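You operate a simulated robot arm through the tools that you are given. There is no shell and no other tool. Be economical: measure what you need, move in short steps, check, and stop when the job is done.

You run a simulated robot arm. Do the job below in one go: nothing can be reset, and whatever is moved stays where it is left.

JOB
Swap the clamped long bar for the short one and clamp that.
Fine: long bar on the grey mat; stop at SHORT; disc back to TIGHT.

Only the result counts: the job must be done as asked and must still hold three seconds after the hand-in. Knocking over, shifting, dropping, spilling or breaking anything else fails it.

ROBOT AND FRAMES
A 6-joint arm with a two-finger parallel gripper, fixed in place. Base frame: the origin is at the foot of the arm, x ahead of it, y to its left, z up; the work surface is at about z = 0.903. Readings come in m, rad, newtons and seconds.
With the tool pointing down near the work surface it reaches from about 0.24 to 0.64 m from the base axis. Its first joint turns from -1.152 to 1.152 rad. Payload 2.7 kg.
Tool frame: the origin (TCP) lies between the finger pads and is the grasp point; the fingertips stand 0.023 m ahead of it; z points along the fingers, y is the line along which they close. The gripper opens to 0.094 m. The fingers are 0.038 m wide and 0.01 m thick; the gripper's body (0.054 by 0.096 m) begins 0.039 m behind the TCP.
Orientation is that of the tool frame in the base frame, as a unit quaternion [x, y, z, w]. With the fingers straight down and closing along the base's y, the tool's x points along the base's -x, its y along +y and its z along -z.

CONTROLS
- The arm moves only by the tool send_rows. Its argument "moves" is a list that holds one entry, the list of rows, each a list of 7 numbers: the shift along the tool's x, y, z in mm, then the turn, a rotation vector about the tool's x, y, z in rad, then the finger opening in mm, from 0 to 94. In form: [[[x, y, z, rx, ry, rz, fingers], ...]]. A call has 1 to 8 rows; each row is the pose to reach, as a shift and turn from the pose commanded when the call began, along the tool's axes at that moment. A row lasts 0.2 s, in which the tool goes at most 0.05 m and 0.15 rad; a call with a longer step from one row to the next is refused whole, and so is a gripper value outside its range. Where a pose cannot be reached the arm comes as near as it can. A force on the tool above 60 N (or 10 N above the force at the start of the call, whichever is more), or a blocked arm, ends the call early, and 0.2 s more pass. Each finger travels about 0.045 m/s and halts on what it meets, pressing with about 35 N; the grip force reading is that of the motor and also rises with nothing between the fingers. The clock runs only during rows and for 0.2 s after the last one: add rows that repeat a pose to give the fingers time. The reply holds the time, the measured pose of the TCP, the force on the tool along the base axes, the opening and the grip force, in the units named above and with some noise, and new pictures: "views" is both (left out), scene, wrist or none.
- Cameras (640 x 400 px; columns grow to the right, rows downward): "scene" is fixed at [0.0808, -0.4325, 1.4144]; the picture's right is [0.75, -0.67, 0.00], its down [-0.31, -0.35, -0.88] and it looks along [0.59, 0.66, -0.47] (base axes); focal length 357 px, centre (320, 200). "wrist" rides on the gripper at [0.086, 0.016, -0.074] in the tool frame; the picture's right is [-0.18, 0.98, 0.00], its down [-0.58, -0.11, -0.81] and it looks along [-0.79, -0.15, 0.59] (tool axes); focal length 243 px, centre (320, 200). There is no depth. A picture from a camera that has moved, and an enlarged one, comes with that camera's place and axes in the base frame and with its lens.
- inspect(camera, box): a new picture of the part [left, top, right, bottom] of that camera's present view, enlarged. It takes no simulated time.
- sign_off(): hands the job in; it is judged then, once.

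Go step by step. Nothing tells you positions but the pictures and the camera data: compare them with the known pose of the tool, close in by small moves and look again before you grip or let go. The budget is 120 turns and 170 pictures, counting those below and the enlarged ones. Unless the task says otherwise, let go and move clear before handing in, and close with one line.

The tools are called after "Emit:" as a command line: name --argument value ..., lists and objects as JSON in quotes. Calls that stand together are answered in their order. send_rows: Moves the arm, as the interface text tells. Its arguments: {"type":"object","properties":{"moves":{"type":"array","items":{"type":"array","items":{"type":"array","items":{"type":"number"}}}},"views":{"type":"string","enum":["both","scene","wrist","none"]}},"required":["moves"]} The other tools are called the same way: inspect (camera, box) takes an enlarged picture of a part of a camera's view; sign_off () hands the job in.

At the start:

```text
time: 0.0
tool_pos: [0.3627, -0.1224, 1.2716]
tcp_rot: [0.0, 1.0, 0.0, 0.0]
force: [-0.1, 0.2, -0.4]
finger_gap: 0.0941
finger_force: 0.1
```

scene: 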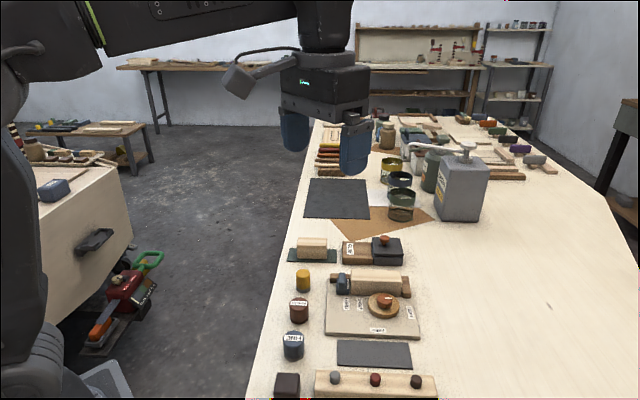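
wrist: 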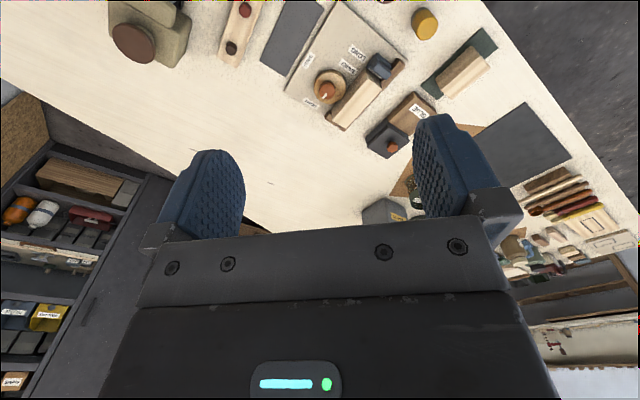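

I see a fixture board with a bar, a dark stop and a wooden disc, a short bar on a green mat, and grey mats. I'll enlarge both views first.

Emit:
inspect --camera "scene" --box '[280, 225, 440, 345]'

Emit:
inspect --camera "wrist" --box '[260, 0, 500, 150]'

Emit:
inspect --camera "scene" --box '[260, 160, 460, 400]'

```text
3.33 times, centred on (360, 285) of scene
camera zoom: at [0.0808, -0.4325, 1.4144], right [0.75, -0.67, 0.0], down [-0.31, -0.35, -0.88], along [0.59, 0.66, -0.47], focal length 1189 px, centre (187, -83)
```

zoom: 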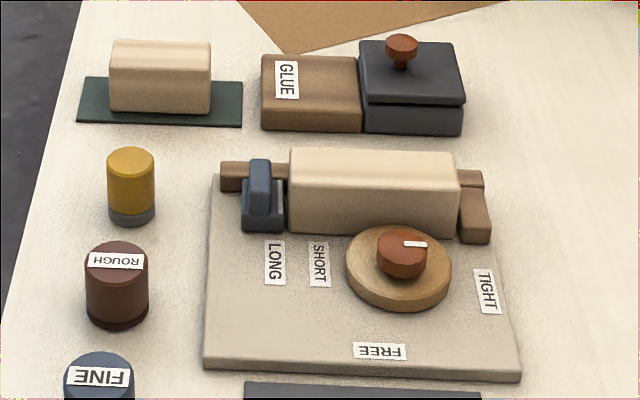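

```text
2.67 times, centred on (380, 75) of wrist
camera zoom: at [0.2764, -0.1054, 1.3471], right [0.18, 0.98, 0.0], down [0.58, -0.11, 0.81], along [0.79, -0.15, -0.59], focal length 647 px, centre (160, 533)
```

zoom: 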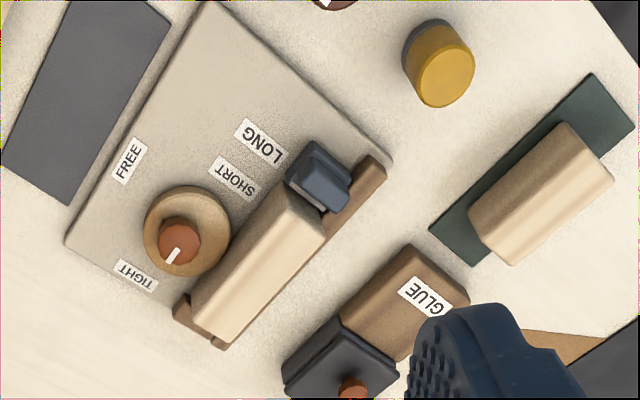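

```text
1.67 times, centred on (360, 280) of scene
camera zoom: at [0.0808, -0.4325, 1.4144], right [0.75, -0.67, 0.0], down [-0.31, -0.35, -0.88], along [0.59, 0.66, -0.47], focal length 594 px, centre (253, 67)
```

zoom: 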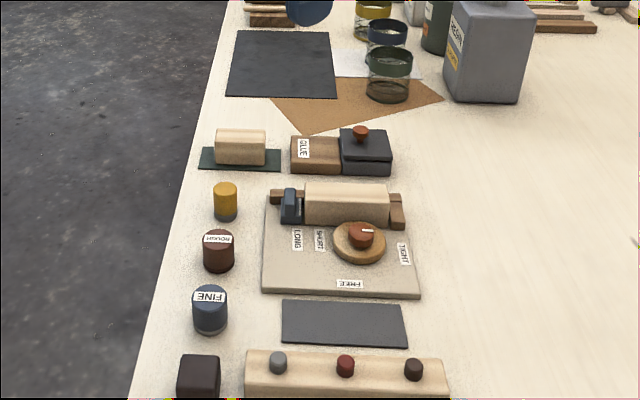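

The near grey mat is at about (0.42,-0.19), and the fixture at about (0.5,-0.12) is turned about -43°. I'll yaw the tool to match the fixture and look from closer.

Emit:
send_rows --moves '[[[-2, 22, 34, 0, 0, 0.15, 94], [-4, 44, 68, 0, 0, 0.3, 94], [-6, 66, 102, 0, 0, 0.45, 94], [-8, 88, 136, 0, 0, 0.6, 94], [-10, 110, 170, 0, 0, 0.75, 94], [-10, 110, 170, 0, 0, 0.75, 94]]]' --views "both"

```text
time: 1.4
tool_pos: [0.3733, -0.0128, 1.1001]
tcp_rot: [0.368, 0.93, 0.001, 0.0]
force: [0.1, 0.9, -0.1]
finger_gap: 0.0941
finger_force: 0.1
camera wrist: at [0.3221, 0.0594, 1.1756], right [0.81, 0.59, 0.0], down [0.35, -0.48, 0.81], along [0.48, -0.65, -0.59], focal length 243 px, centre (320, 200)
```

scene: 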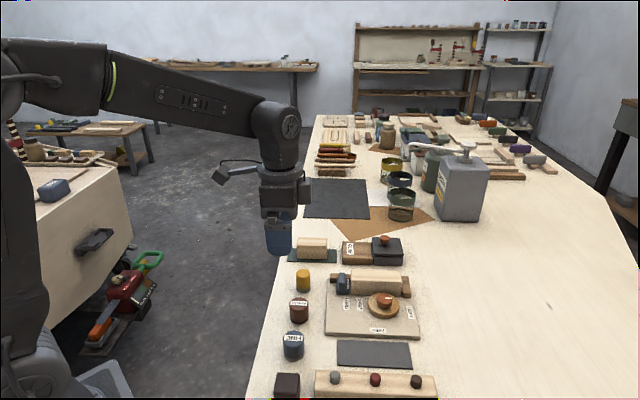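
wrist: 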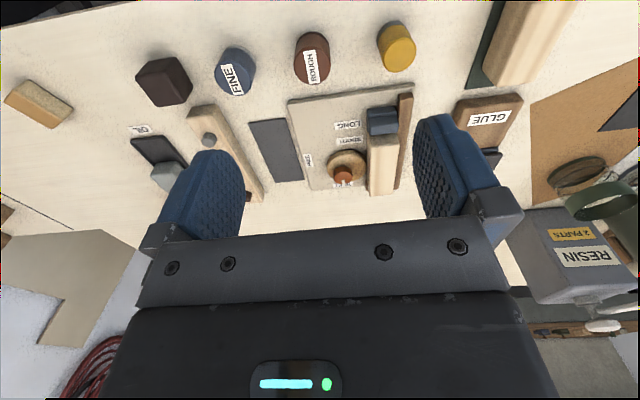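

The fixture lies between the fingers in view. I'll zoom in on it to measure.

Emit:
inspect --camera "wrist" --box '[240, 70, 432, 190]'

```text
3.33 times, centred on (336, 130) of wrist
camera zoom: at [0.3221, 0.0594, 1.1756], right [0.81, 0.59, 0.0], down [0.35, -0.48, 0.81], along [0.48, -0.65, -0.59], focal length 809 px, centre (267, 433)
```

zoom: 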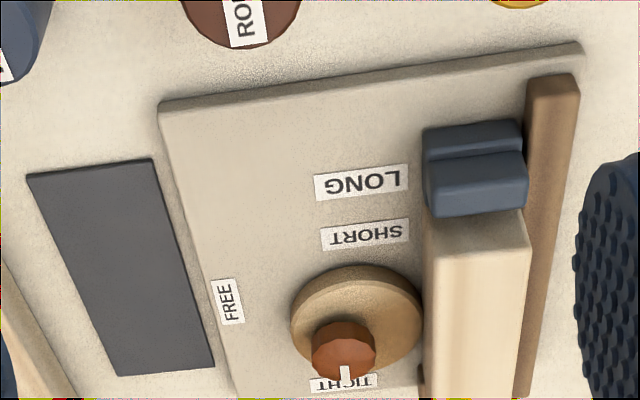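

The knob top triangulates to about (0.508,-0.137,0.935) and the long bar's top to about z 0.945. I'll move above the knob, well clear of it, and look again.

Emit:
send_rows --moves '[[[-37, 0, 20, 0, 0, 0.01, 94], [-74, 1, 40, 0, 0, 0.02, 94], [-111, 1, 60, 0, 0, 0.03, 94], [-148, 2, 80, 0, 0, 0.04, 94], [-183, 2, 92, 0, 0, 0.04, 94], [-183, 2, 92, 0, 0, 0.04, 94]]]' --views "both"

Emit:
inspect --camera "wrist" --box '[200, 20, 456, 180]'

Emit:
inspect --camera "scene" --box '[310, 240, 438, 320]'

```text
time: 2.8
tool_pos: [0.5071, -0.135, 1.0099]
tcp_rot: [0.385, 0.923, 0.001, 0.0]
force: [0.5, 0.4, -0.5]
finger_gap: 0.0941
finger_force: 0.1
camera wrist: at [0.4591, -0.0618, 1.0853], right [0.83, 0.56, 0.0], down [0.33, -0.49, 0.81], along [0.45, -0.67, -0.59], focal length 243 px, centre (320, 200)
```

scene: 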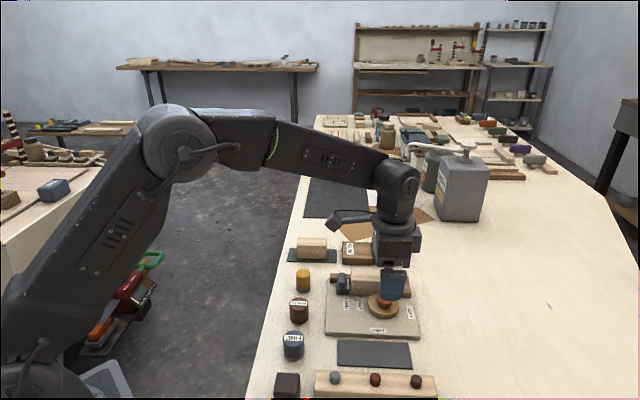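
wrist: 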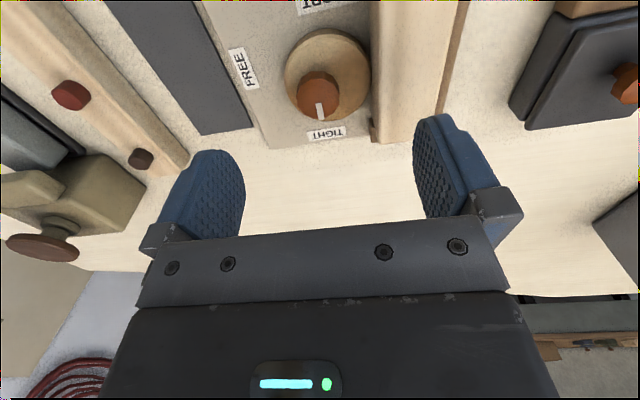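

```text
2.50 times, centred on (328, 100) of wrist
camera zoom: at [0.4591, -0.0618, 1.0853], right [0.83, 0.56, 0.0], down [0.33, -0.49, 0.81], along [0.45, -0.67, -0.59], focal length 606 px, centre (300, 450)
```

zoom: 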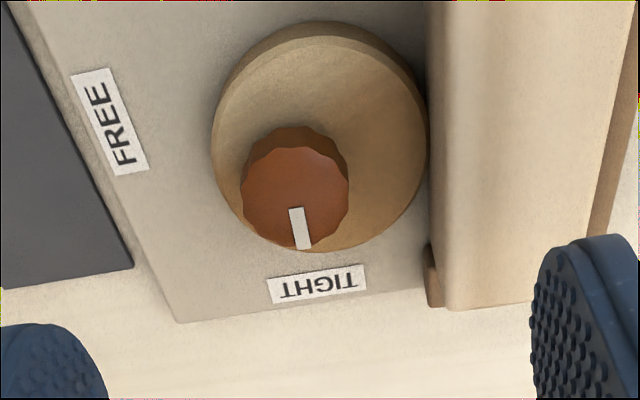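

```text
5.00 times, centred on (374, 280) of scene
camera zoom: at [0.0808, -0.4325, 1.4144], right [0.75, -0.67, 0.0], down [-0.31, -0.35, -0.88], along [0.59, 0.66, -0.47], focal length 1783 px, centre (50, -200)
```

zoom: 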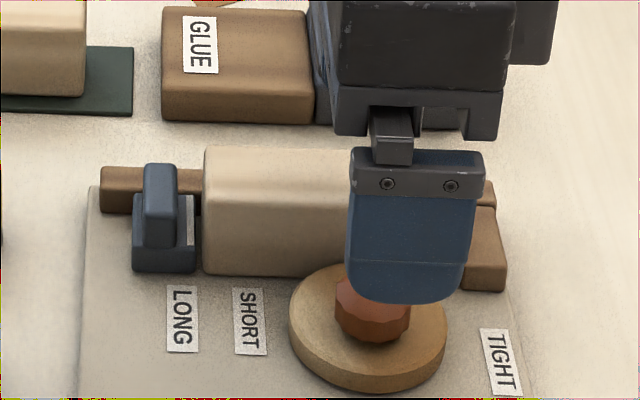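

The knob sits within about 3 mm of below the tool, and the mark has to turn about 110° from TIGHT to FREE. I'll centre on it, pre-rotate the tool about -0.95 rad so the sweep is symmetric, and narrow the fingers.

Emit:
send_rows --moves '[[[-3, -2, 0, 0, 0, -0.14, 80], [-3, -2, 0, 0, 0, -0.28, 66], [-3, -2, 0, 0, 0, -0.42, 54], [-3, -2, 0, 0, 0, -0.56, 44], [-3, -2, 0, 0, 0, -0.7, 38], [-3, -2, 0, 0, 0, -0.84, 38], [-3, -2, 0, 0, 0, -0.95, 38], [-3, -2, 20, 0, 0, -0.95, 38]]]' --views "both"

Emit:
inspect --camera "wrist" --box '[200, 20, 456, 180]'

Emit:
inspect --camera "scene" --box '[310, 240, 438, 320]'

```text
time: 4.6
tool_pos: [0.5083, -0.1377, 0.9888]
tcp_rot: [-0.081, 0.997, 0.001, 0.0]
force: [0.4, -0.1, 0.3]
finger_gap: 0.0379
finger_force: 0.1
camera wrist: at [0.4214, -0.1359, 1.065], right [0.02, 1.0, 0.0], down [0.59, -0.01, 0.81], along [0.81, -0.02, -0.59], focal length 243 px, centre (320, 200)
```

scene: 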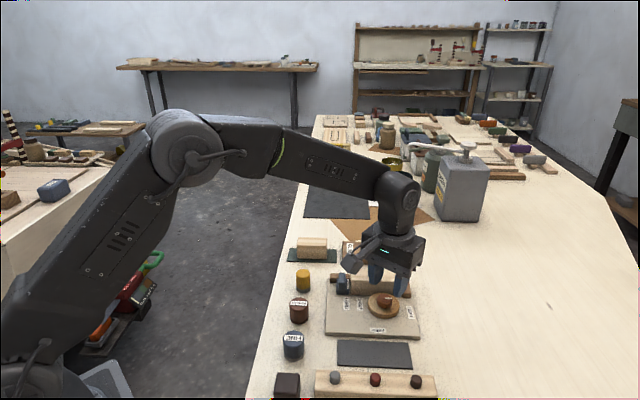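
wrist: 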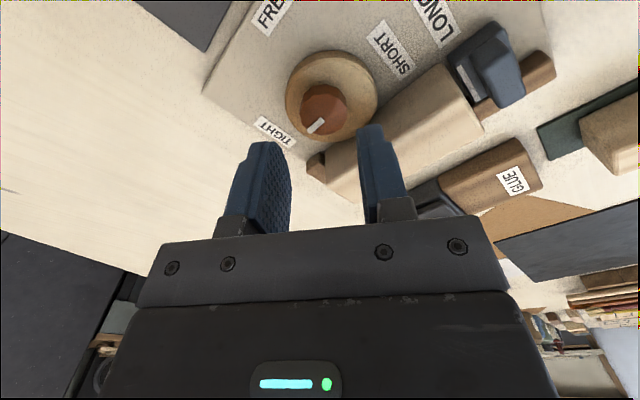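

```text
2.50 times, centred on (328, 100) of wrist
camera zoom: at [0.4214, -0.1359, 1.065], right [0.02, 1.0, 0.0], down [0.59, -0.01, 0.81], along [0.81, -0.02, -0.59], focal length 606 px, centre (300, 450)
```

zoom: 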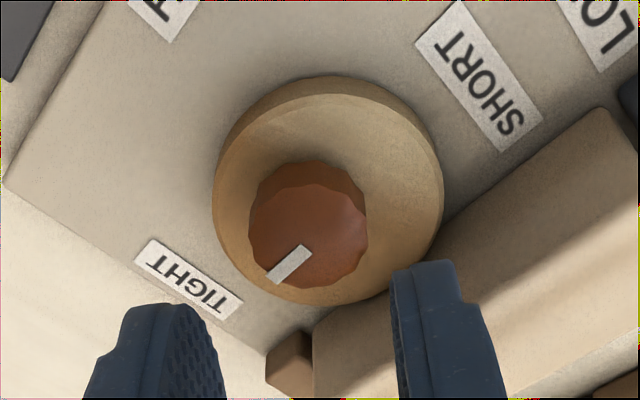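

```text
5.00 times, centred on (374, 280) of scene
camera zoom: at [0.0808, -0.4325, 1.4144], right [0.75, -0.67, 0.0], down [-0.31, -0.35, -0.88], along [0.59, 0.66, -0.47], focal length 1783 px, centre (50, -200)
```

zoom: 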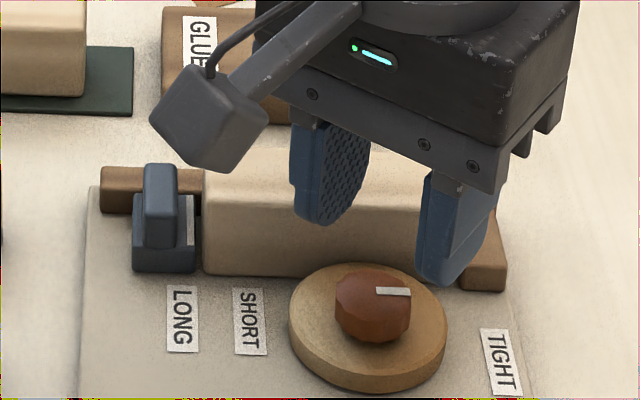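

Knob is centred between the fingers within about 1 mm. I'll descend to fingertip height z≈0.925 and stop to look before closing.

Emit:
send_rows --moves '[[[-1, 1, 15, 0, 0, 0, 38], [-1, 1, 30, 0, 0, 0, 38], [-1, 1, 40, 0, 0, 0, 38], [-1, 1, 40, 0, 0, 0, 38]]]' --views "both"

Emit:
inspect --camera "scene" --box '[310, 240, 438, 320]'

```text
time: 5.6
tool_pos: [0.5094, -0.1381, 0.9495]
tcp_rot: [-0.079, 0.997, 0.0, 0.001]
force: [0.2, 0.4, 0.9]
finger_gap: 0.0381
finger_force: 0.0
camera wrist: at [0.4219, -0.1349, 1.0245], right [0.03, 1.0, 0.0], down [0.59, -0.02, 0.81], along [0.81, -0.02, -0.59], focal length 243 px, centre (320, 200)
```

scene: 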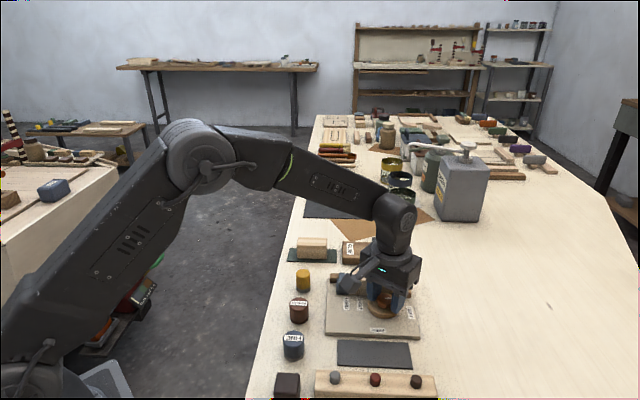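
wrist: 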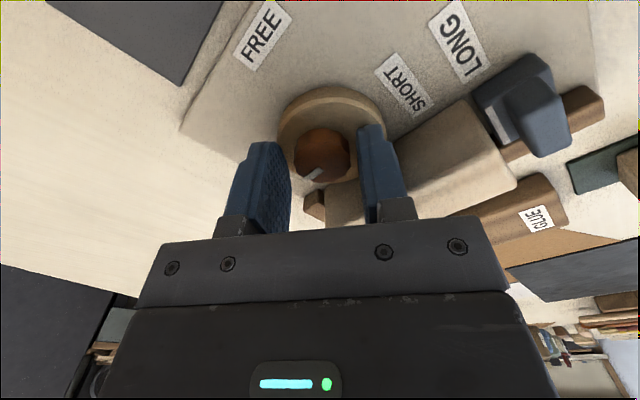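

```text
5.00 times, centred on (374, 280) of scene
camera zoom: at [0.0808, -0.4325, 1.4144], right [0.75, -0.67, 0.0], down [-0.31, -0.35, -0.88], along [0.59, 0.66, -0.47], focal length 1783 px, centre (50, -200)
```

zoom: 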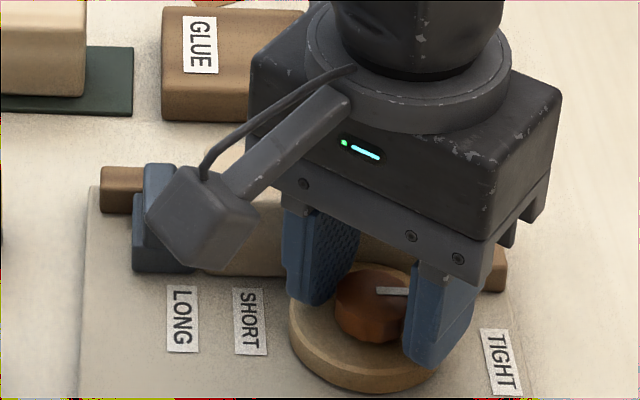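

The fingers straddle the knob. I'll close on it.

Emit:
send_rows --moves '[[[0, 0, 0, 0, 0, 0, 15], [0, 0, 0, 0, 0, 0, 15], [0, 0, 0, 0, 0, 0, 15]]]' --views "none"

```text
time: 6.4
tool_pos: [0.5092, -0.1363, 0.948]
tcp_rot: [-0.08, 0.997, 0.001, 0.0]
force: [-2.9, 14.7, 0.0]
finger_gap: 0.0273
finger_force: 44.7
```

Gripped the knob (27 mm). Easing a small lateral offset, then starting the turn.

Emit:
send_rows --moves '[[[0, 1.8, 0, 0, 0, 0, 15], [0, 1.8, 0, 0, 0, 0.12, 15], [0, 1.8, 0, 0, 0, 0.24, 15], [0, 1.8, 0, 0, 0, 0.36, 15]]]' --views "wrist"

```text
time: 7.4
tool_pos: [0.509, -0.1371, 0.9489]
tcp_rot: [0.102, 0.995, 0.0, 0.0]
force: [0.6, -0.5, -10.0]
finger_gap: 0.027
finger_force: 44.9
camera wrist: at [0.4279, -0.1027, 1.0246], right [0.38, 0.93, 0.0], down [0.55, -0.22, 0.81], along [0.75, -0.31, -0.59], focal length 243 px, centre (320, 200)
```

wrist: 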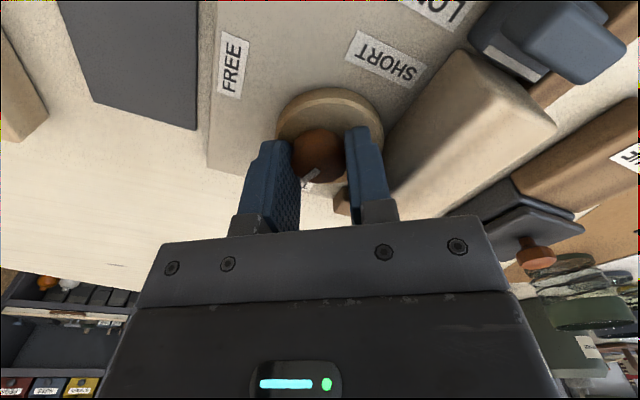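

The knob turns with the gripper. Continuing.

Emit:
send_rows --moves '[[[0, 0, 0, 0, 0, 0.13, 15], [0, 0, 0, 0, 0, 0.26, 15], [0, 0, 0, 0, 0, 0.39, 15], [0, 0, 0, 0, 0, 0.52, 15], [0, 0, 0, 0, 0, 0.65, 15], [0, 0, 0, 0, 0, 0.78, 15], [0, 0, 0, 0, 0, 0.91, 15], [0, 0, 0, 0, 0, 1.04, 15]]]' --views "wrist"

```text
time: 9.2
tool_pos: [0.5086, -0.1385, 0.9481]
tcp_rot: [0.583, 0.812, -0.001, -0.002]
force: [-15.5, -20.8, -11.6]
finger_gap: 0.0271
finger_force: 44.8
camera wrist: at [0.4964, -0.0502, 1.0247], right [0.99, 0.14, 0.0], down [0.09, -0.59, 0.81], along [0.11, -0.8, -0.59], focal length 243 px, centre (320, 200)
```

wrist: 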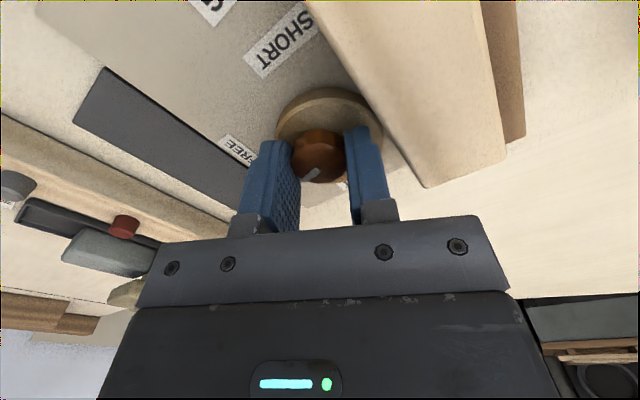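

Turned about 80°; a modest side force has built up, so I'll shift slightly to relax it and turn the rest of the way.

Emit:
send_rows --moves '[[[-1.1, -1.4, 0, 0, 0, 0, 15], [-1.1, -1.4, 0, 0, 0, 0.13, 15], [-1.1, -1.4, 0, 0, 0, 0.26, 15], [-1.1, -1.4, 0, 0, 0, 0.39, 15], [-1.1, -1.4, 0, 0, 0, 0.5, 15]]]' --views "both"

Emit:
inspect --camera "wrist" --box '[200, 50, 456, 210]'

Emit:
inspect --camera "scene" --box '[310, 260, 438, 340]'

```text
time: 10.4
tool_pos: [0.507, -0.1371, 0.9497]
tcp_rot: [0.766, 0.643, 0.0, -0.001]
force: [-17.2, -18.3, -12.0]
finger_gap: 0.0271
finger_force: 45.1
camera wrist: at [0.5388, -0.0551, 1.0247], right [0.94, -0.35, 0.0], down [-0.21, -0.55, 0.81], along [-0.28, -0.75, -0.59], focal length 243 px, centre (320, 200)
```

scene: 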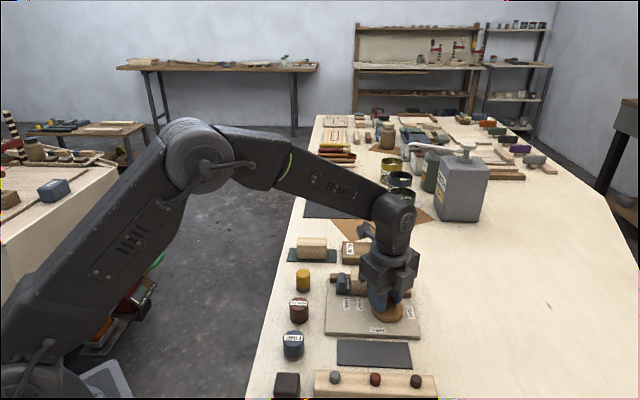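
wrist: 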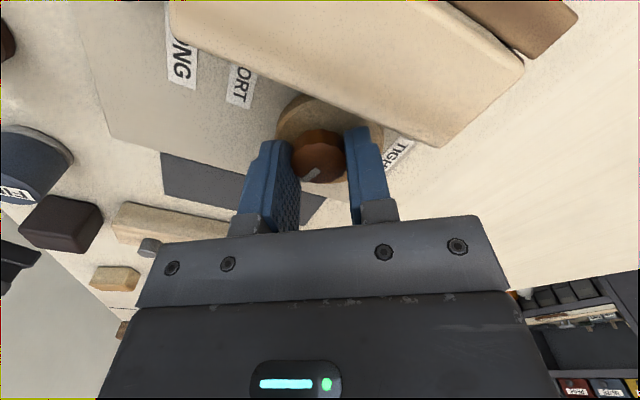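

```text
2.50 times, centred on (328, 130) of wrist
camera zoom: at [0.5388, -0.0551, 1.0247], right [0.94, -0.35, 0.0], down [-0.21, -0.55, 0.81], along [-0.28, -0.75, -0.59], focal length 606 px, centre (300, 375)
```

zoom: 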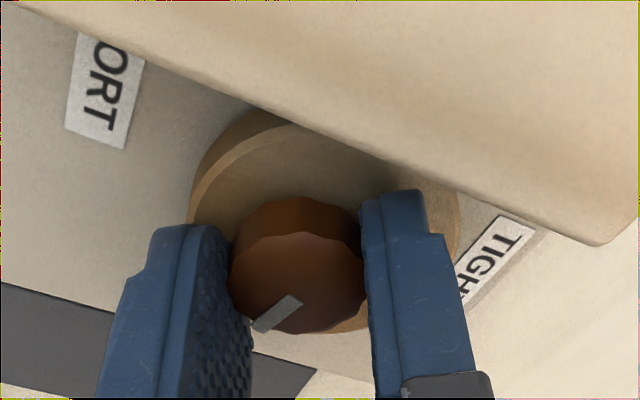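

```text
5.00 times, centred on (374, 300) of scene
camera zoom: at [0.0805, -0.4331, 1.4142], right [0.75, -0.67, 0.0], down [-0.31, -0.35, -0.88], along [0.59, 0.66, -0.47], focal length 1783 px, centre (50, -300)
```

zoom: 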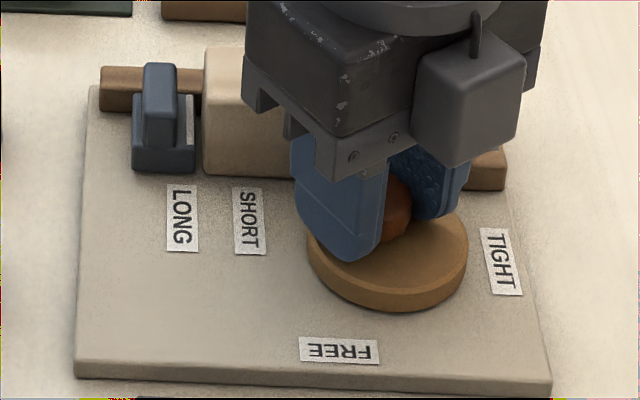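

Total turn is about 109° and the disc has backed off the bar. I'll release, rise and check the mark against FREE.

Emit:
send_rows --moves '[[[0, 0, 0, 0, 0, 0, 38], [0, 0, 0, 0, 0, 0, 38], [0, 0, -20, 0, 0, 0, 38], [0, 0, -60, 0, 0, 0, 38], [0, 0, -60, 0, 0, -0.14, 50], [0, 0, -60, 0, 0, -0.28, 60], [0, 0, -60, 0, 0, -0.42, 94], [0, 0, -60, 0, 0, -0.56, 94]]]' --views "wrist"

Emit:
send_rows --moves '[[[15, 5, -10, 0, 0, -0.14, 94], [30, 9, -20, 0, 0, -0.28, 94], [30, 9, -20, 0, 0, -0.4, 94], [30, 9, -20, 0, 0, -0.4, 94]]]' --views "both"

Emit:
inspect --camera "wrist" --box '[200, 20, 520, 220]'

Emit:
inspect --camera "scene" --box '[310, 260, 438, 340]'

```text
time: 12.2
tool_pos: [0.5087, -0.1373, 1.0106]
tcp_rot: [0.556, 0.831, 0.001, 0.0]
force: [-0.1, 1.0, -0.5]
finger_gap: 0.0941
finger_force: 0.0
camera wrist: at [0.4908, -0.0504, 1.0853], right [0.98, 0.21, 0.0], down [0.12, -0.58, 0.81], along [0.17, -0.79, -0.59], focal length 243 px, centre (320, 200)
```

wrist: 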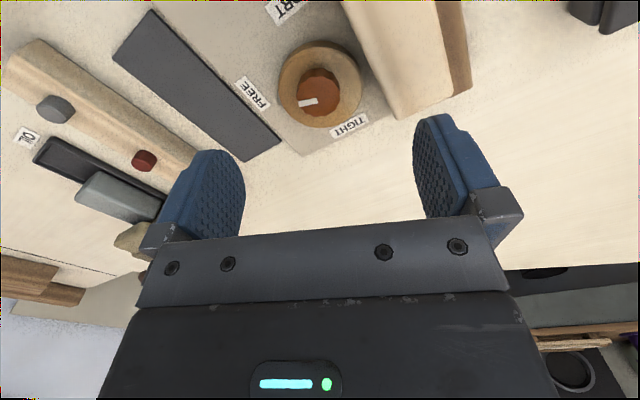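

```text
time: 13.2
tool_pos: [0.5049, -0.1065, 1.0296]
tcp_rot: [0.379, 0.925, 0.0, 0.0]
force: [-0.2, 0.2, 0.4]
finger_gap: 0.0936
finger_force: 0.0
camera wrist: at [0.4552, -0.0329, 1.1054], right [0.82, 0.57, 0.0], down [0.34, -0.49, 0.81], along [0.46, -0.66, -0.59], focal length 243 px, centre (320, 200)
```

scene: 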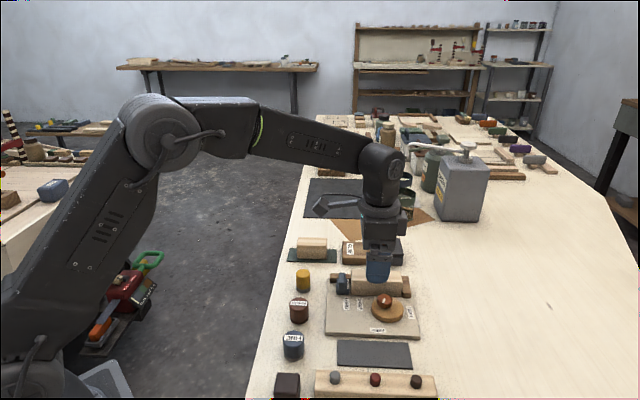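
wrist: 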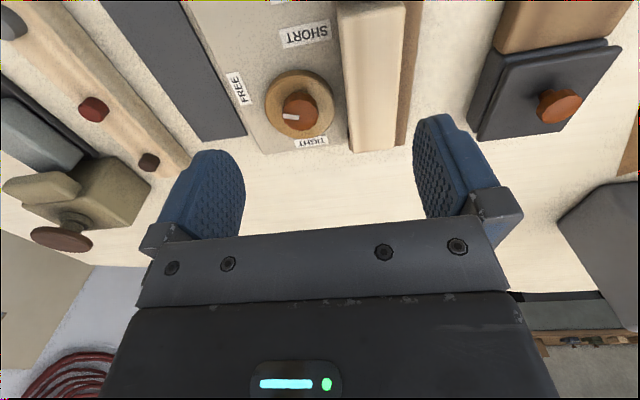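

```text
2.00 times, centred on (360, 120) of wrist
camera zoom: at [0.4552, -0.0329, 1.1054], right [0.82, 0.57, 0.0], down [0.34, -0.49, 0.81], along [0.46, -0.66, -0.59], focal length 485 px, centre (240, 360)
```

zoom: 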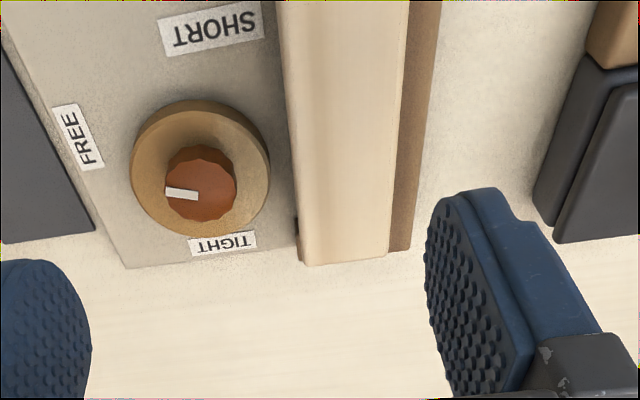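

```text
5.00 times, centred on (374, 300) of scene
camera zoom: at [0.0808, -0.4325, 1.4144], right [0.75, -0.67, 0.0], down [-0.31, -0.35, -0.88], along [0.59, 0.66, -0.47], focal length 1783 px, centre (50, -300)
```

zoom: 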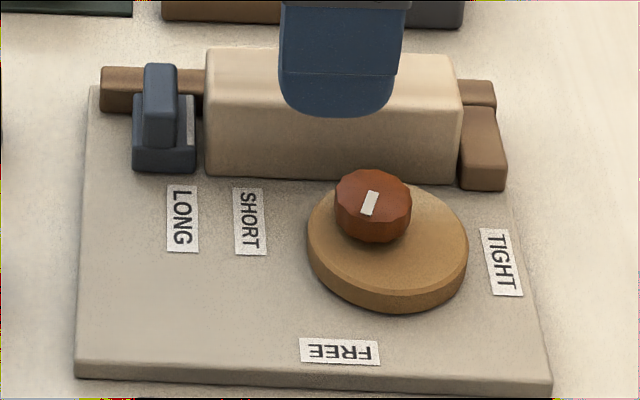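

Disc is at FREE and clear of the bar. The bar's centre is about (-16, +35) mm in the tool frame and it is 36 mm wide, so I'll move over it with the fingers at 50 mm and hover.

Emit:
send_rows --moves '[[[-8, 18, 0, 0, 0, 0, 75], [-16, 35, 0, 0, 0, 0, 56], [-16, 35, 15, 0, 0, 0, 50], [-16, 35, 35, 0, 0, 0, 50], [-16, 35, 45, 0, 0, 0, 50], [-16, 35, 45, 0, 0, 0, 50]]]' --views "both"

Emit:
inspect --camera "wrist" --box '[200, 20, 520, 220]'

Emit:
inspect --camera "scene" --box '[310, 240, 438, 320]'

```text
time: 14.6
tool_pos: [0.5413, -0.0926, 0.984]
tcp_rot: [0.38, 0.925, 0.0, 0.0]
force: [-0.9, -1.3, 0.2]
finger_gap: 0.0501
finger_force: 0.2
camera wrist: at [0.4919, -0.0201, 1.0602], right [0.82, 0.57, 0.0], down [0.34, -0.49, 0.81], along [0.46, -0.66, -0.59], focal length 243 px, centre (320, 200)
```

scene: 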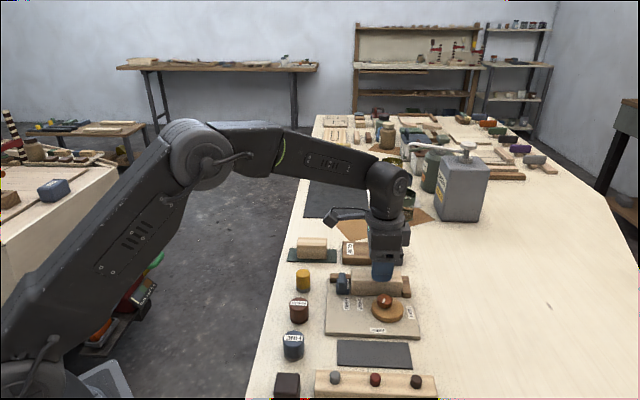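
wrist: 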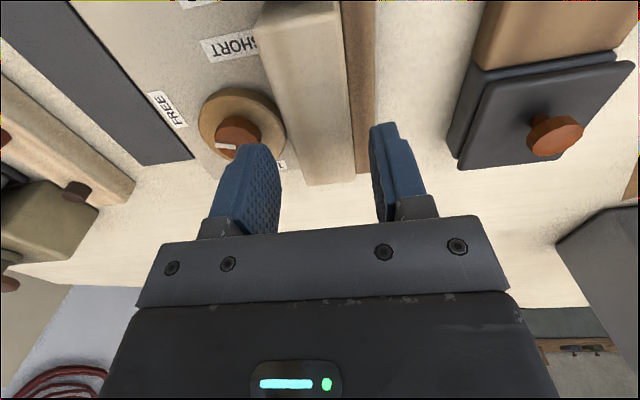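

```text
2.00 times, centred on (360, 120) of wrist
camera zoom: at [0.4919, -0.0201, 1.0602], right [0.82, 0.57, 0.0], down [0.34, -0.49, 0.81], along [0.46, -0.66, -0.59], focal length 485 px, centre (240, 360)
```

zoom: 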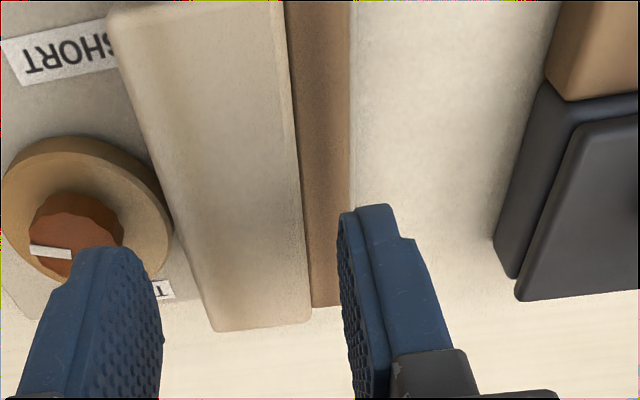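

```text
5.00 times, centred on (374, 280) of scene
camera zoom: at [0.0808, -0.4325, 1.4144], right [0.75, -0.67, 0.0], down [-0.31, -0.35, -0.88], along [0.59, 0.66, -0.47], focal length 1783 px, centre (50, -200)
```

zoom: 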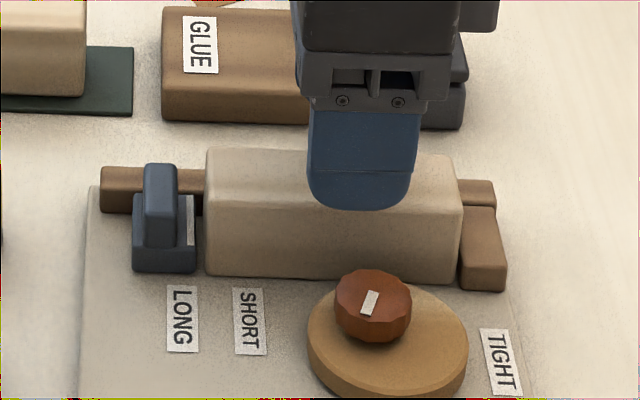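

The bar is centred under the fingers. Descending so the tips stay above the fence, then closing.

Emit:
send_rows --moves '[[[0, 0, 15, 0, 0, 0, 50], [0, 0, 30, 0, 0, 0, 50], [0, 0, 30, 0, 0, 0, 50], [0, 0, 30, 0, 0, 0, 30], [0, 0, 30, 0, 0, 0, 30], [0, 0, 30, 0, 0, 0, 30]]]' --views "both"

```text
time: 16.0
tool_pos: [0.5417, -0.0932, 0.9547]
tcp_rot: [0.381, 0.925, 0.0, 0.0]
force: [-1.6, -2.4, 0.0]
finger_gap: 0.0352
finger_force: 34.8
camera wrist: at [0.4917, -0.0201, 1.0299], right [0.82, 0.57, 0.0], down [0.34, -0.49, 0.81], along [0.46, -0.66, -0.59], focal length 243 px, centre (320, 200)
```

scene: 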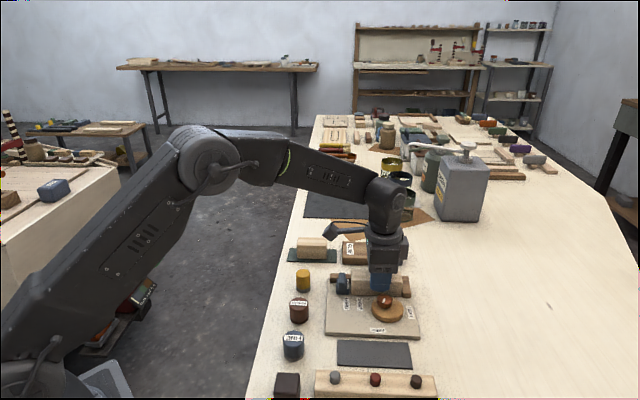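
wrist: 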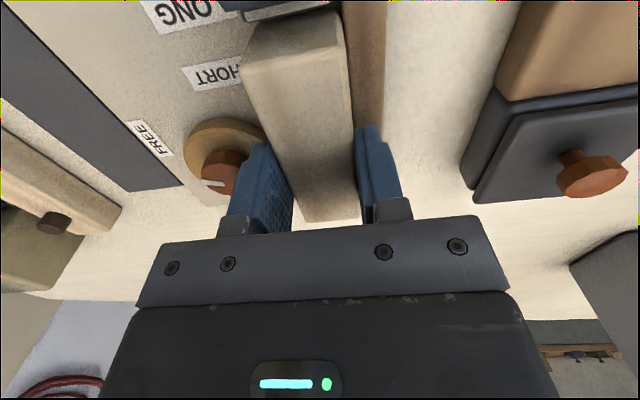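

Bar gripped at 35 mm. Lifting it straight up and then carrying it sideways to hover over the near grey mat.

Emit:
send_rows --moves '[[[0, 0, -15, 0, 0, 0, 30], [0, 0, -40, 0, 0, 0, 30], [0, 0, -75, 0, 0, 0, 30], [4, -36, -75, 0, 0, 0, 30], [9, -72, -75, 0, 0, 0, 30], [14, -108, -75, 0, 0, 0, 30], [18, -144, -75, 0, 0, 0, 30], [18, -144, -75, 0, 0, 0, 30]]]' --views "both"

Emit:
inspect --camera "scene" --box '[300, 250, 460, 350]'

Emit:
inspect --camera "wrist" --box '[160, 20, 480, 220]'

```text
time: 17.8
tool_pos: [0.4276, -0.1841, 1.0315]
tcp_rot: [0.38, 0.925, 0.001, 0.001]
force: [0.0, 0.6, -1.4]
finger_gap: 0.0352
finger_force: 35.8
camera wrist: at [0.3779, -0.1099, 1.1054], right [0.82, 0.57, 0.0], down [0.34, -0.49, 0.81], along [0.46, -0.66, -0.59], focal length 243 px, centre (320, 200)
```

scene: 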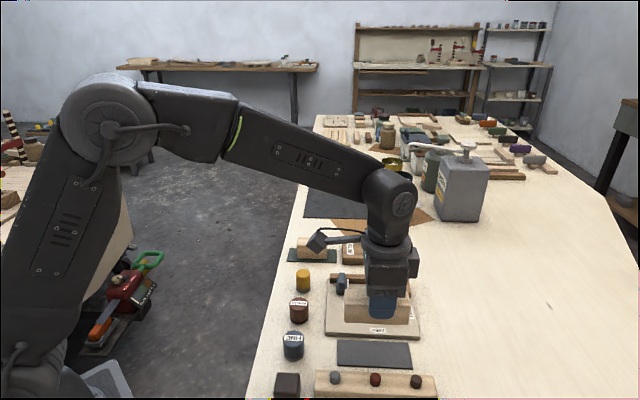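
wrist: 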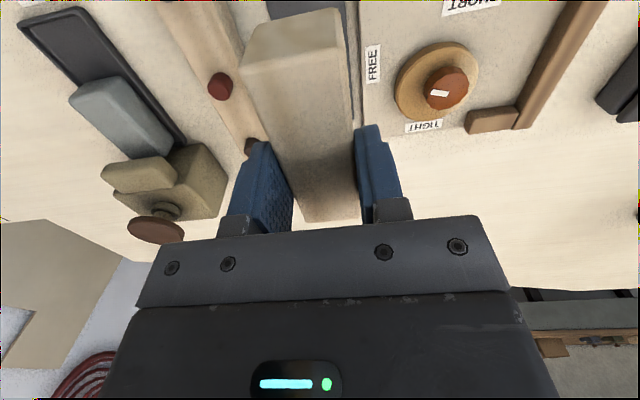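

```text
4.00 times, centred on (380, 300) of scene
camera zoom: at [0.0807, -0.4325, 1.4144], right [0.75, -0.67, 0.0], down [-0.31, -0.35, -0.88], along [0.59, 0.66, -0.47], focal length 1426 px, centre (80, -200)
```

zoom: 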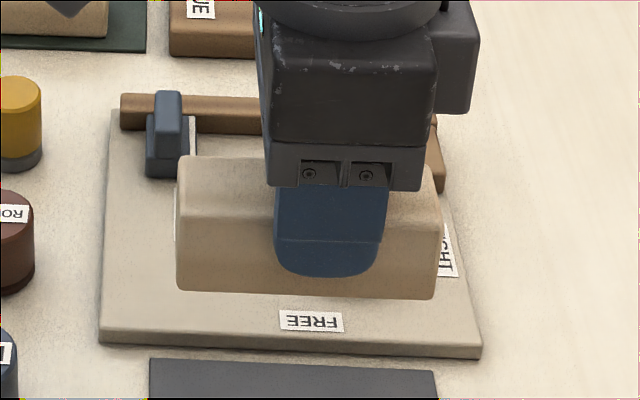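

```text
2.00 times, centred on (320, 120) of wrist
camera zoom: at [0.3779, -0.1099, 1.1054], right [0.82, 0.57, 0.0], down [0.34, -0.49, 0.81], along [0.46, -0.66, -0.59], focal length 485 px, centre (320, 360)
```

zoom: 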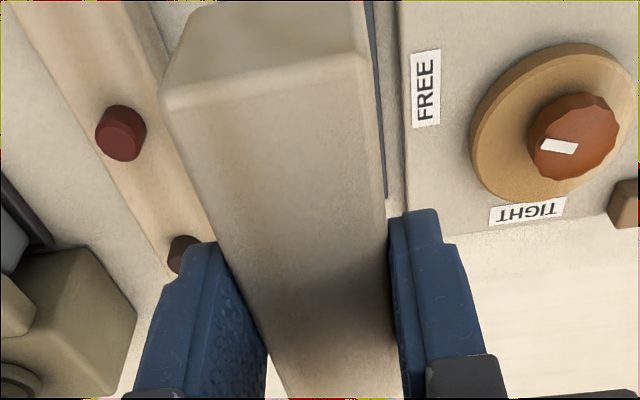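

Hovering; the mat's centre is about (+3,-4) mm in the tool frame. I'll correct and descend, stopping just short of contact.

Emit:
send_rows --moves '[[[3, -4, 0, 0, 0, 0, 30], [3, -4, 30, 0, 0, 0, 30], [3, -4, 60, 0, 0, 0, 30], [3, -4, 76, 0, 0, 0, 30], [3, -4, 76, 0, 0, 0, 30]]]' --views "both"

Emit:
inspect --camera "scene" --box '[300, 290, 460, 390]'

Emit:
inspect --camera "wrist" --box '[160, 0, 480, 200]'

```text
time: 19.0
tool_pos: [0.4206, -0.1815, 0.9526]
tcp_rot: [0.38, 0.925, 0.001, 0.0]
force: [-0.6, 0.3, 0.0]
finger_gap: 0.035
finger_force: 35.0
camera wrist: at [0.3715, -0.1086, 1.0283], right [0.82, 0.57, 0.0], down [0.34, -0.49, 0.81], along [0.46, -0.66, -0.59], focal length 243 px, centre (320, 200)
```

scene: 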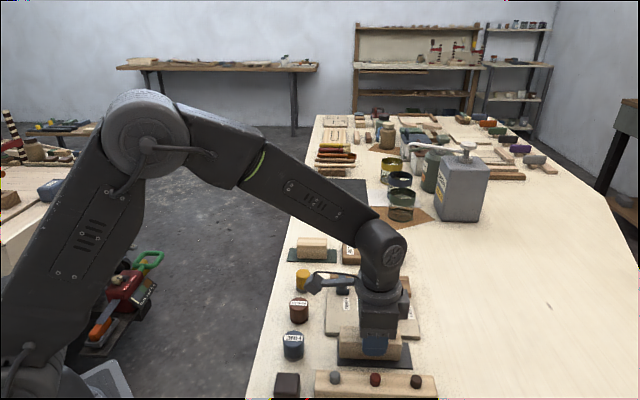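
wrist: 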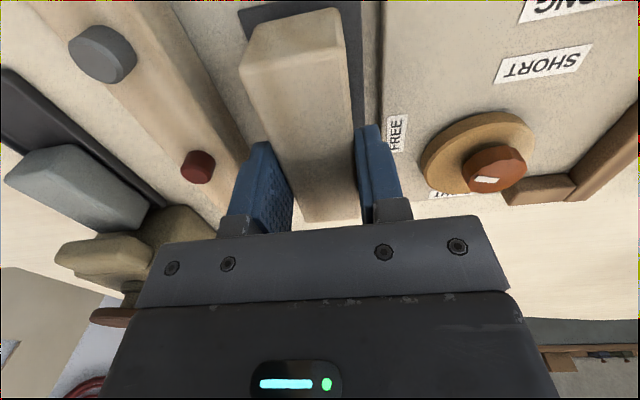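

```text
4.00 times, centred on (380, 340) of scene
camera zoom: at [0.0808, -0.4325, 1.4144], right [0.75, -0.67, 0.0], down [-0.31, -0.35, -0.88], along [0.59, 0.66, -0.47], focal length 1426 px, centre (80, -360)
```

zoom: 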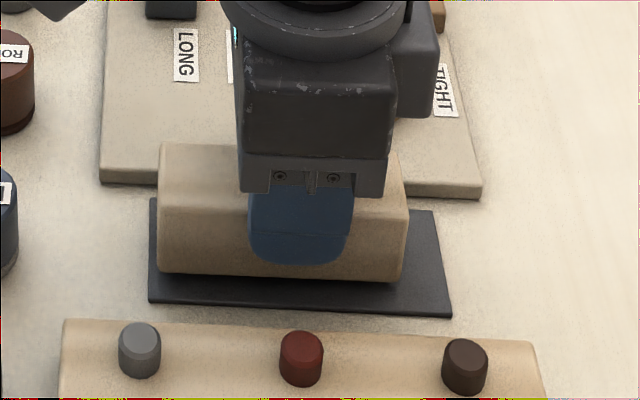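

```text
2.00 times, centred on (320, 100) of wrist
camera zoom: at [0.3715, -0.1086, 1.0283], right [0.82, 0.57, 0.0], down [0.34, -0.49, 0.81], along [0.46, -0.66, -0.59], focal length 485 px, centre (320, 400)
```

zoom: 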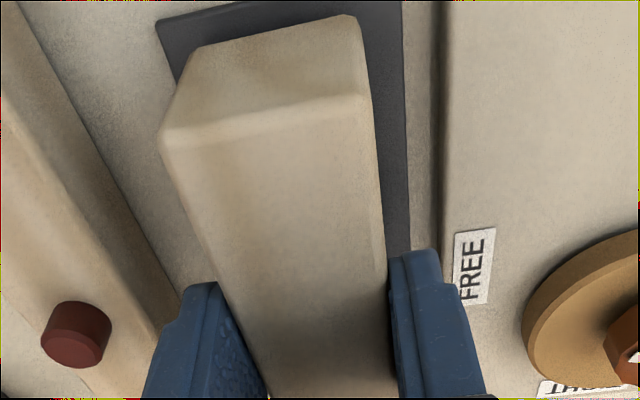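

The bar is a bit off centre towards the left end of the mat. I'll shift it (-5,+2) mm and lower gently.

Emit:
send_rows --moves '[[[-5, 2, 0, 0, 0, 0, 30], [-5, 2, 2, 0, 0, 0, 30], [-5, 2, 4, 0, 0, 0, 30], [-5, 2, 4, 0, 0, 0, 30]]]' --views "none"

```text
time: 20.0
tool_pos: [0.4265, -0.1847, 0.9495]
tcp_rot: [0.38, 0.925, 0.001, 0.0]
force: [-0.1, -0.2, -1.5]
finger_gap: 0.0351
finger_force: 34.6
```

Emit:
send_rows --moves '[[[0, 0, 1, 0, 0, 0, 30], [0, 0, 2, 0, 0, 0, 30], [0, 0, 2, 0, 0, 0, 30]]]' --views "scene"

Emit:
inspect --camera "scene" --box '[320, 310, 420, 372]'

```text
time: 20.8
tool_pos: [0.426, -0.1841, 0.9477]
tcp_rot: [0.38, 0.925, 0.001, 0.0]
force: [0.4, 0.1, -0.9]
finger_gap: 0.0353
finger_force: 34.8
```

scene: 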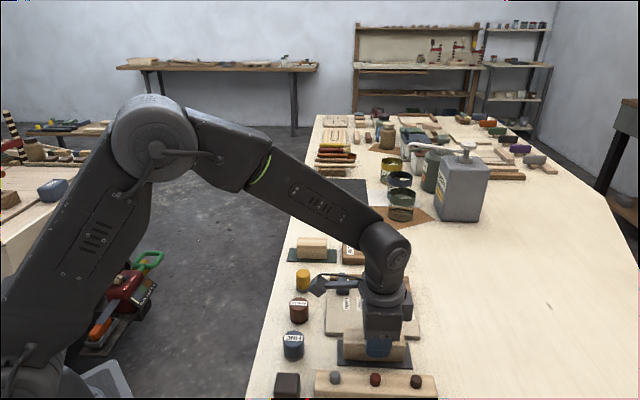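

```text
6.40 times, centred on (370, 341) of scene
camera zoom: at [0.0808, -0.4325, 1.4144], right [0.75, -0.67, 0.0], down [-0.31, -0.35, -0.88], along [0.59, 0.66, -0.47], focal length 2282 px, centre (0, -702)
```

zoom: 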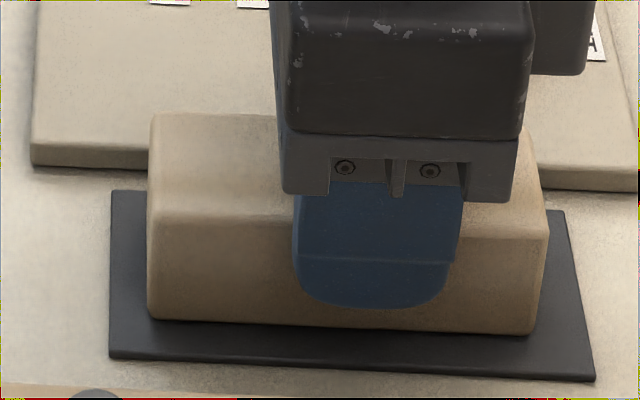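

Well centred on the mat. Lowering by another couple of millimetres to feel for contact.

Emit:
send_rows --moves '[[[0, 0, 1, 0, 0, 0, 30], [0, 0, 2, 0, 0, 0, 30], [0, 0, 2, 0, 0, 0, 30]]]' --views "none"

```text
time: 21.6
tool_pos: [0.427, -0.1832, 0.9478]
tcp_rot: [0.38, 0.925, 0.0, 0.002]
force: [-6.9, 1.8, 18.8]
finger_gap: 0.0354
finger_force: 35.1
```

Contact (19 N). I'll back off about 1 mm, release gently and rise.

Emit:
send_rows --moves '[[[0, 0, -1, 0, 0, 0, 30], [0, 0, -1, 0, 0, 0, 46], [0, 0, -1, 0, 0, 0, 46], [0, 0, -15, 0, 0, 0, 46], [0, 0, -45, 0, 0, 0, 46], [0, 0, -80, 0, 0, 0, 46]]]' --views "both"

Emit:
inspect --camera "scene" --box '[280, 230, 440, 380]'

```text
time: 23.0
tool_pos: [0.4264, -0.1844, 1.0261]
tcp_rot: [0.38, 0.925, -0.001, 0.0]
force: [0.6, 0.9, -0.3]
finger_gap: 0.0462
finger_force: 0.1
camera wrist: at [0.3774, -0.1108, 1.1018], right [0.82, 0.57, 0.0], down [0.34, -0.49, 0.81], along [0.46, -0.66, -0.59], focal length 243 px, centre (320, 200)
```

scene: 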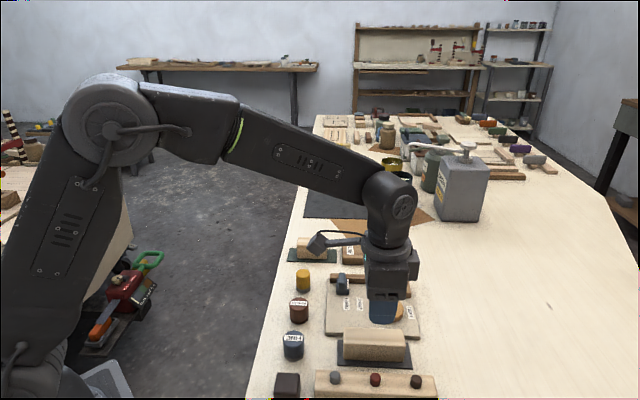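
wrist: 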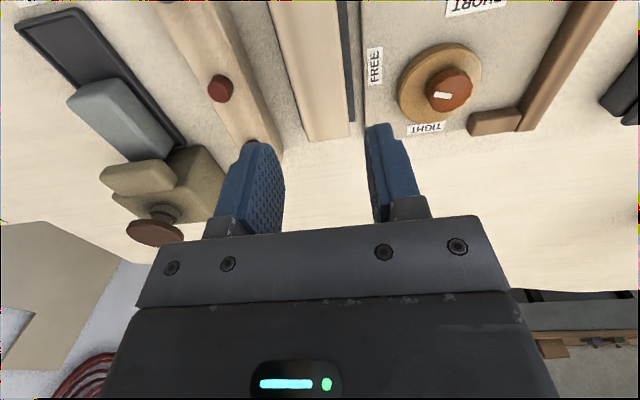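

```text
2.67 times, centred on (360, 305) of scene
camera zoom: at [0.0808, -0.4325, 1.4144], right [0.75, -0.67, 0.0], down [-0.31, -0.35, -0.88], along [0.59, 0.66, -0.47], focal length 951 px, centre (213, -80)
```

zoom: 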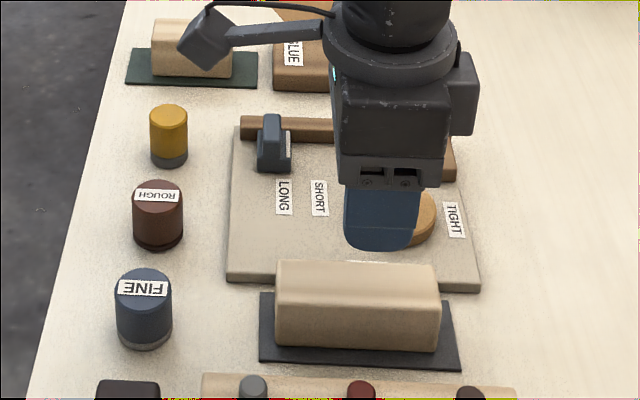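

Long bar is centred on the grey mat. Next I'll move above the stop and look at it closely.

Emit:
send_rows --moves '[[[14, 36, 0, 0, 0, 0, 94], [28, 72, 0, 0, 0, 0, 94], [42, 109, 0, 0, 0, 0, 94], [55, 146, 0, 0, 0, 0, 94], [55, 146, 0, 0, 0, 0, 94]]]' --views "both"

Emit:
inspect --camera "wrist" --box '[200, 0, 456, 160]'

Emit:
inspect --camera "scene" --box '[310, 250, 438, 330]'

```text
time: 24.2
tool_pos: [0.4908, -0.0391, 1.0271]
tcp_rot: [0.38, 0.925, 0.001, 0.0]
force: [0.2, -0.7, 0.1]
finger_gap: 0.0941
finger_force: 0.0
camera wrist: at [0.4418, 0.0336, 1.1015], right [0.82, 0.57, 0.0], down [0.34, -0.49, 0.81], along [0.46, -0.66, -0.59], focal length 243 px, centre (320, 200)
```

scene: 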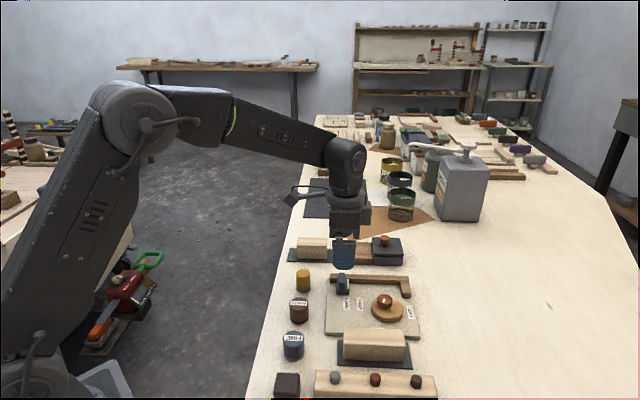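
wrist: 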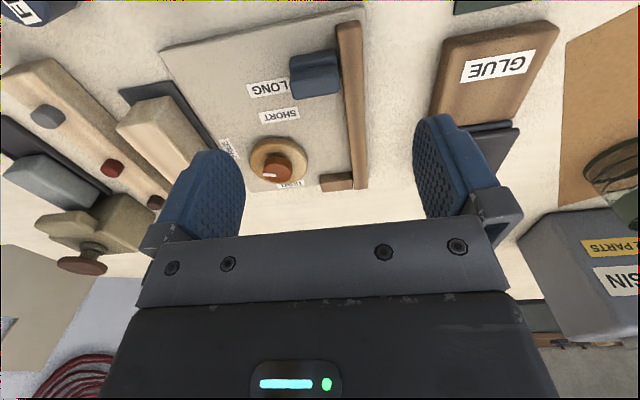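

```text
2.50 times, centred on (328, 80) of wrist
camera zoom: at [0.4418, 0.0336, 1.1015], right [0.82, 0.57, 0.0], down [0.34, -0.49, 0.81], along [0.46, -0.66, -0.59], focal length 606 px, centre (300, 500)
```

zoom: 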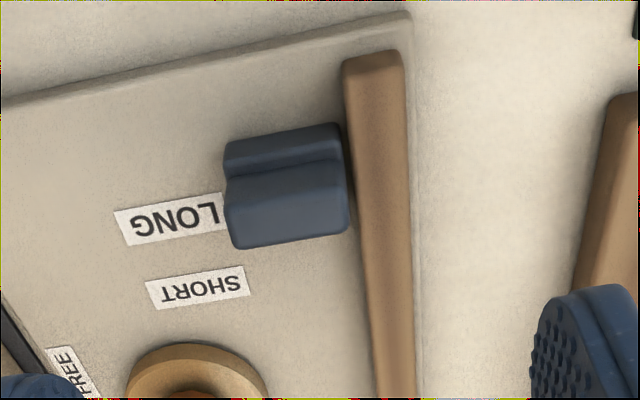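

```text
5.00 times, centred on (374, 290) of scene
camera zoom: at [0.0808, -0.4325, 1.4144], right [0.75, -0.67, 0.0], down [-0.31, -0.35, -0.88], along [0.59, 0.66, -0.47], focal length 1783 px, centre (50, -250)
```

zoom: 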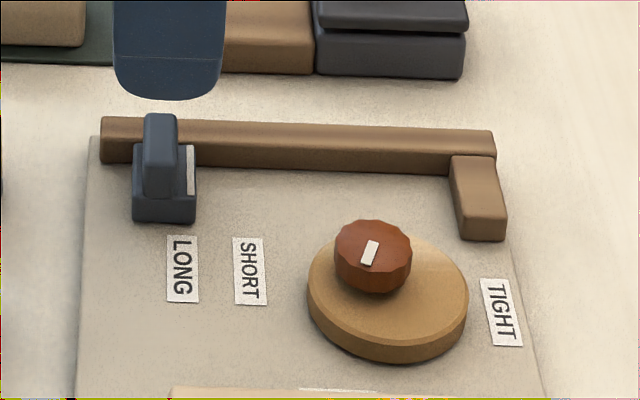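

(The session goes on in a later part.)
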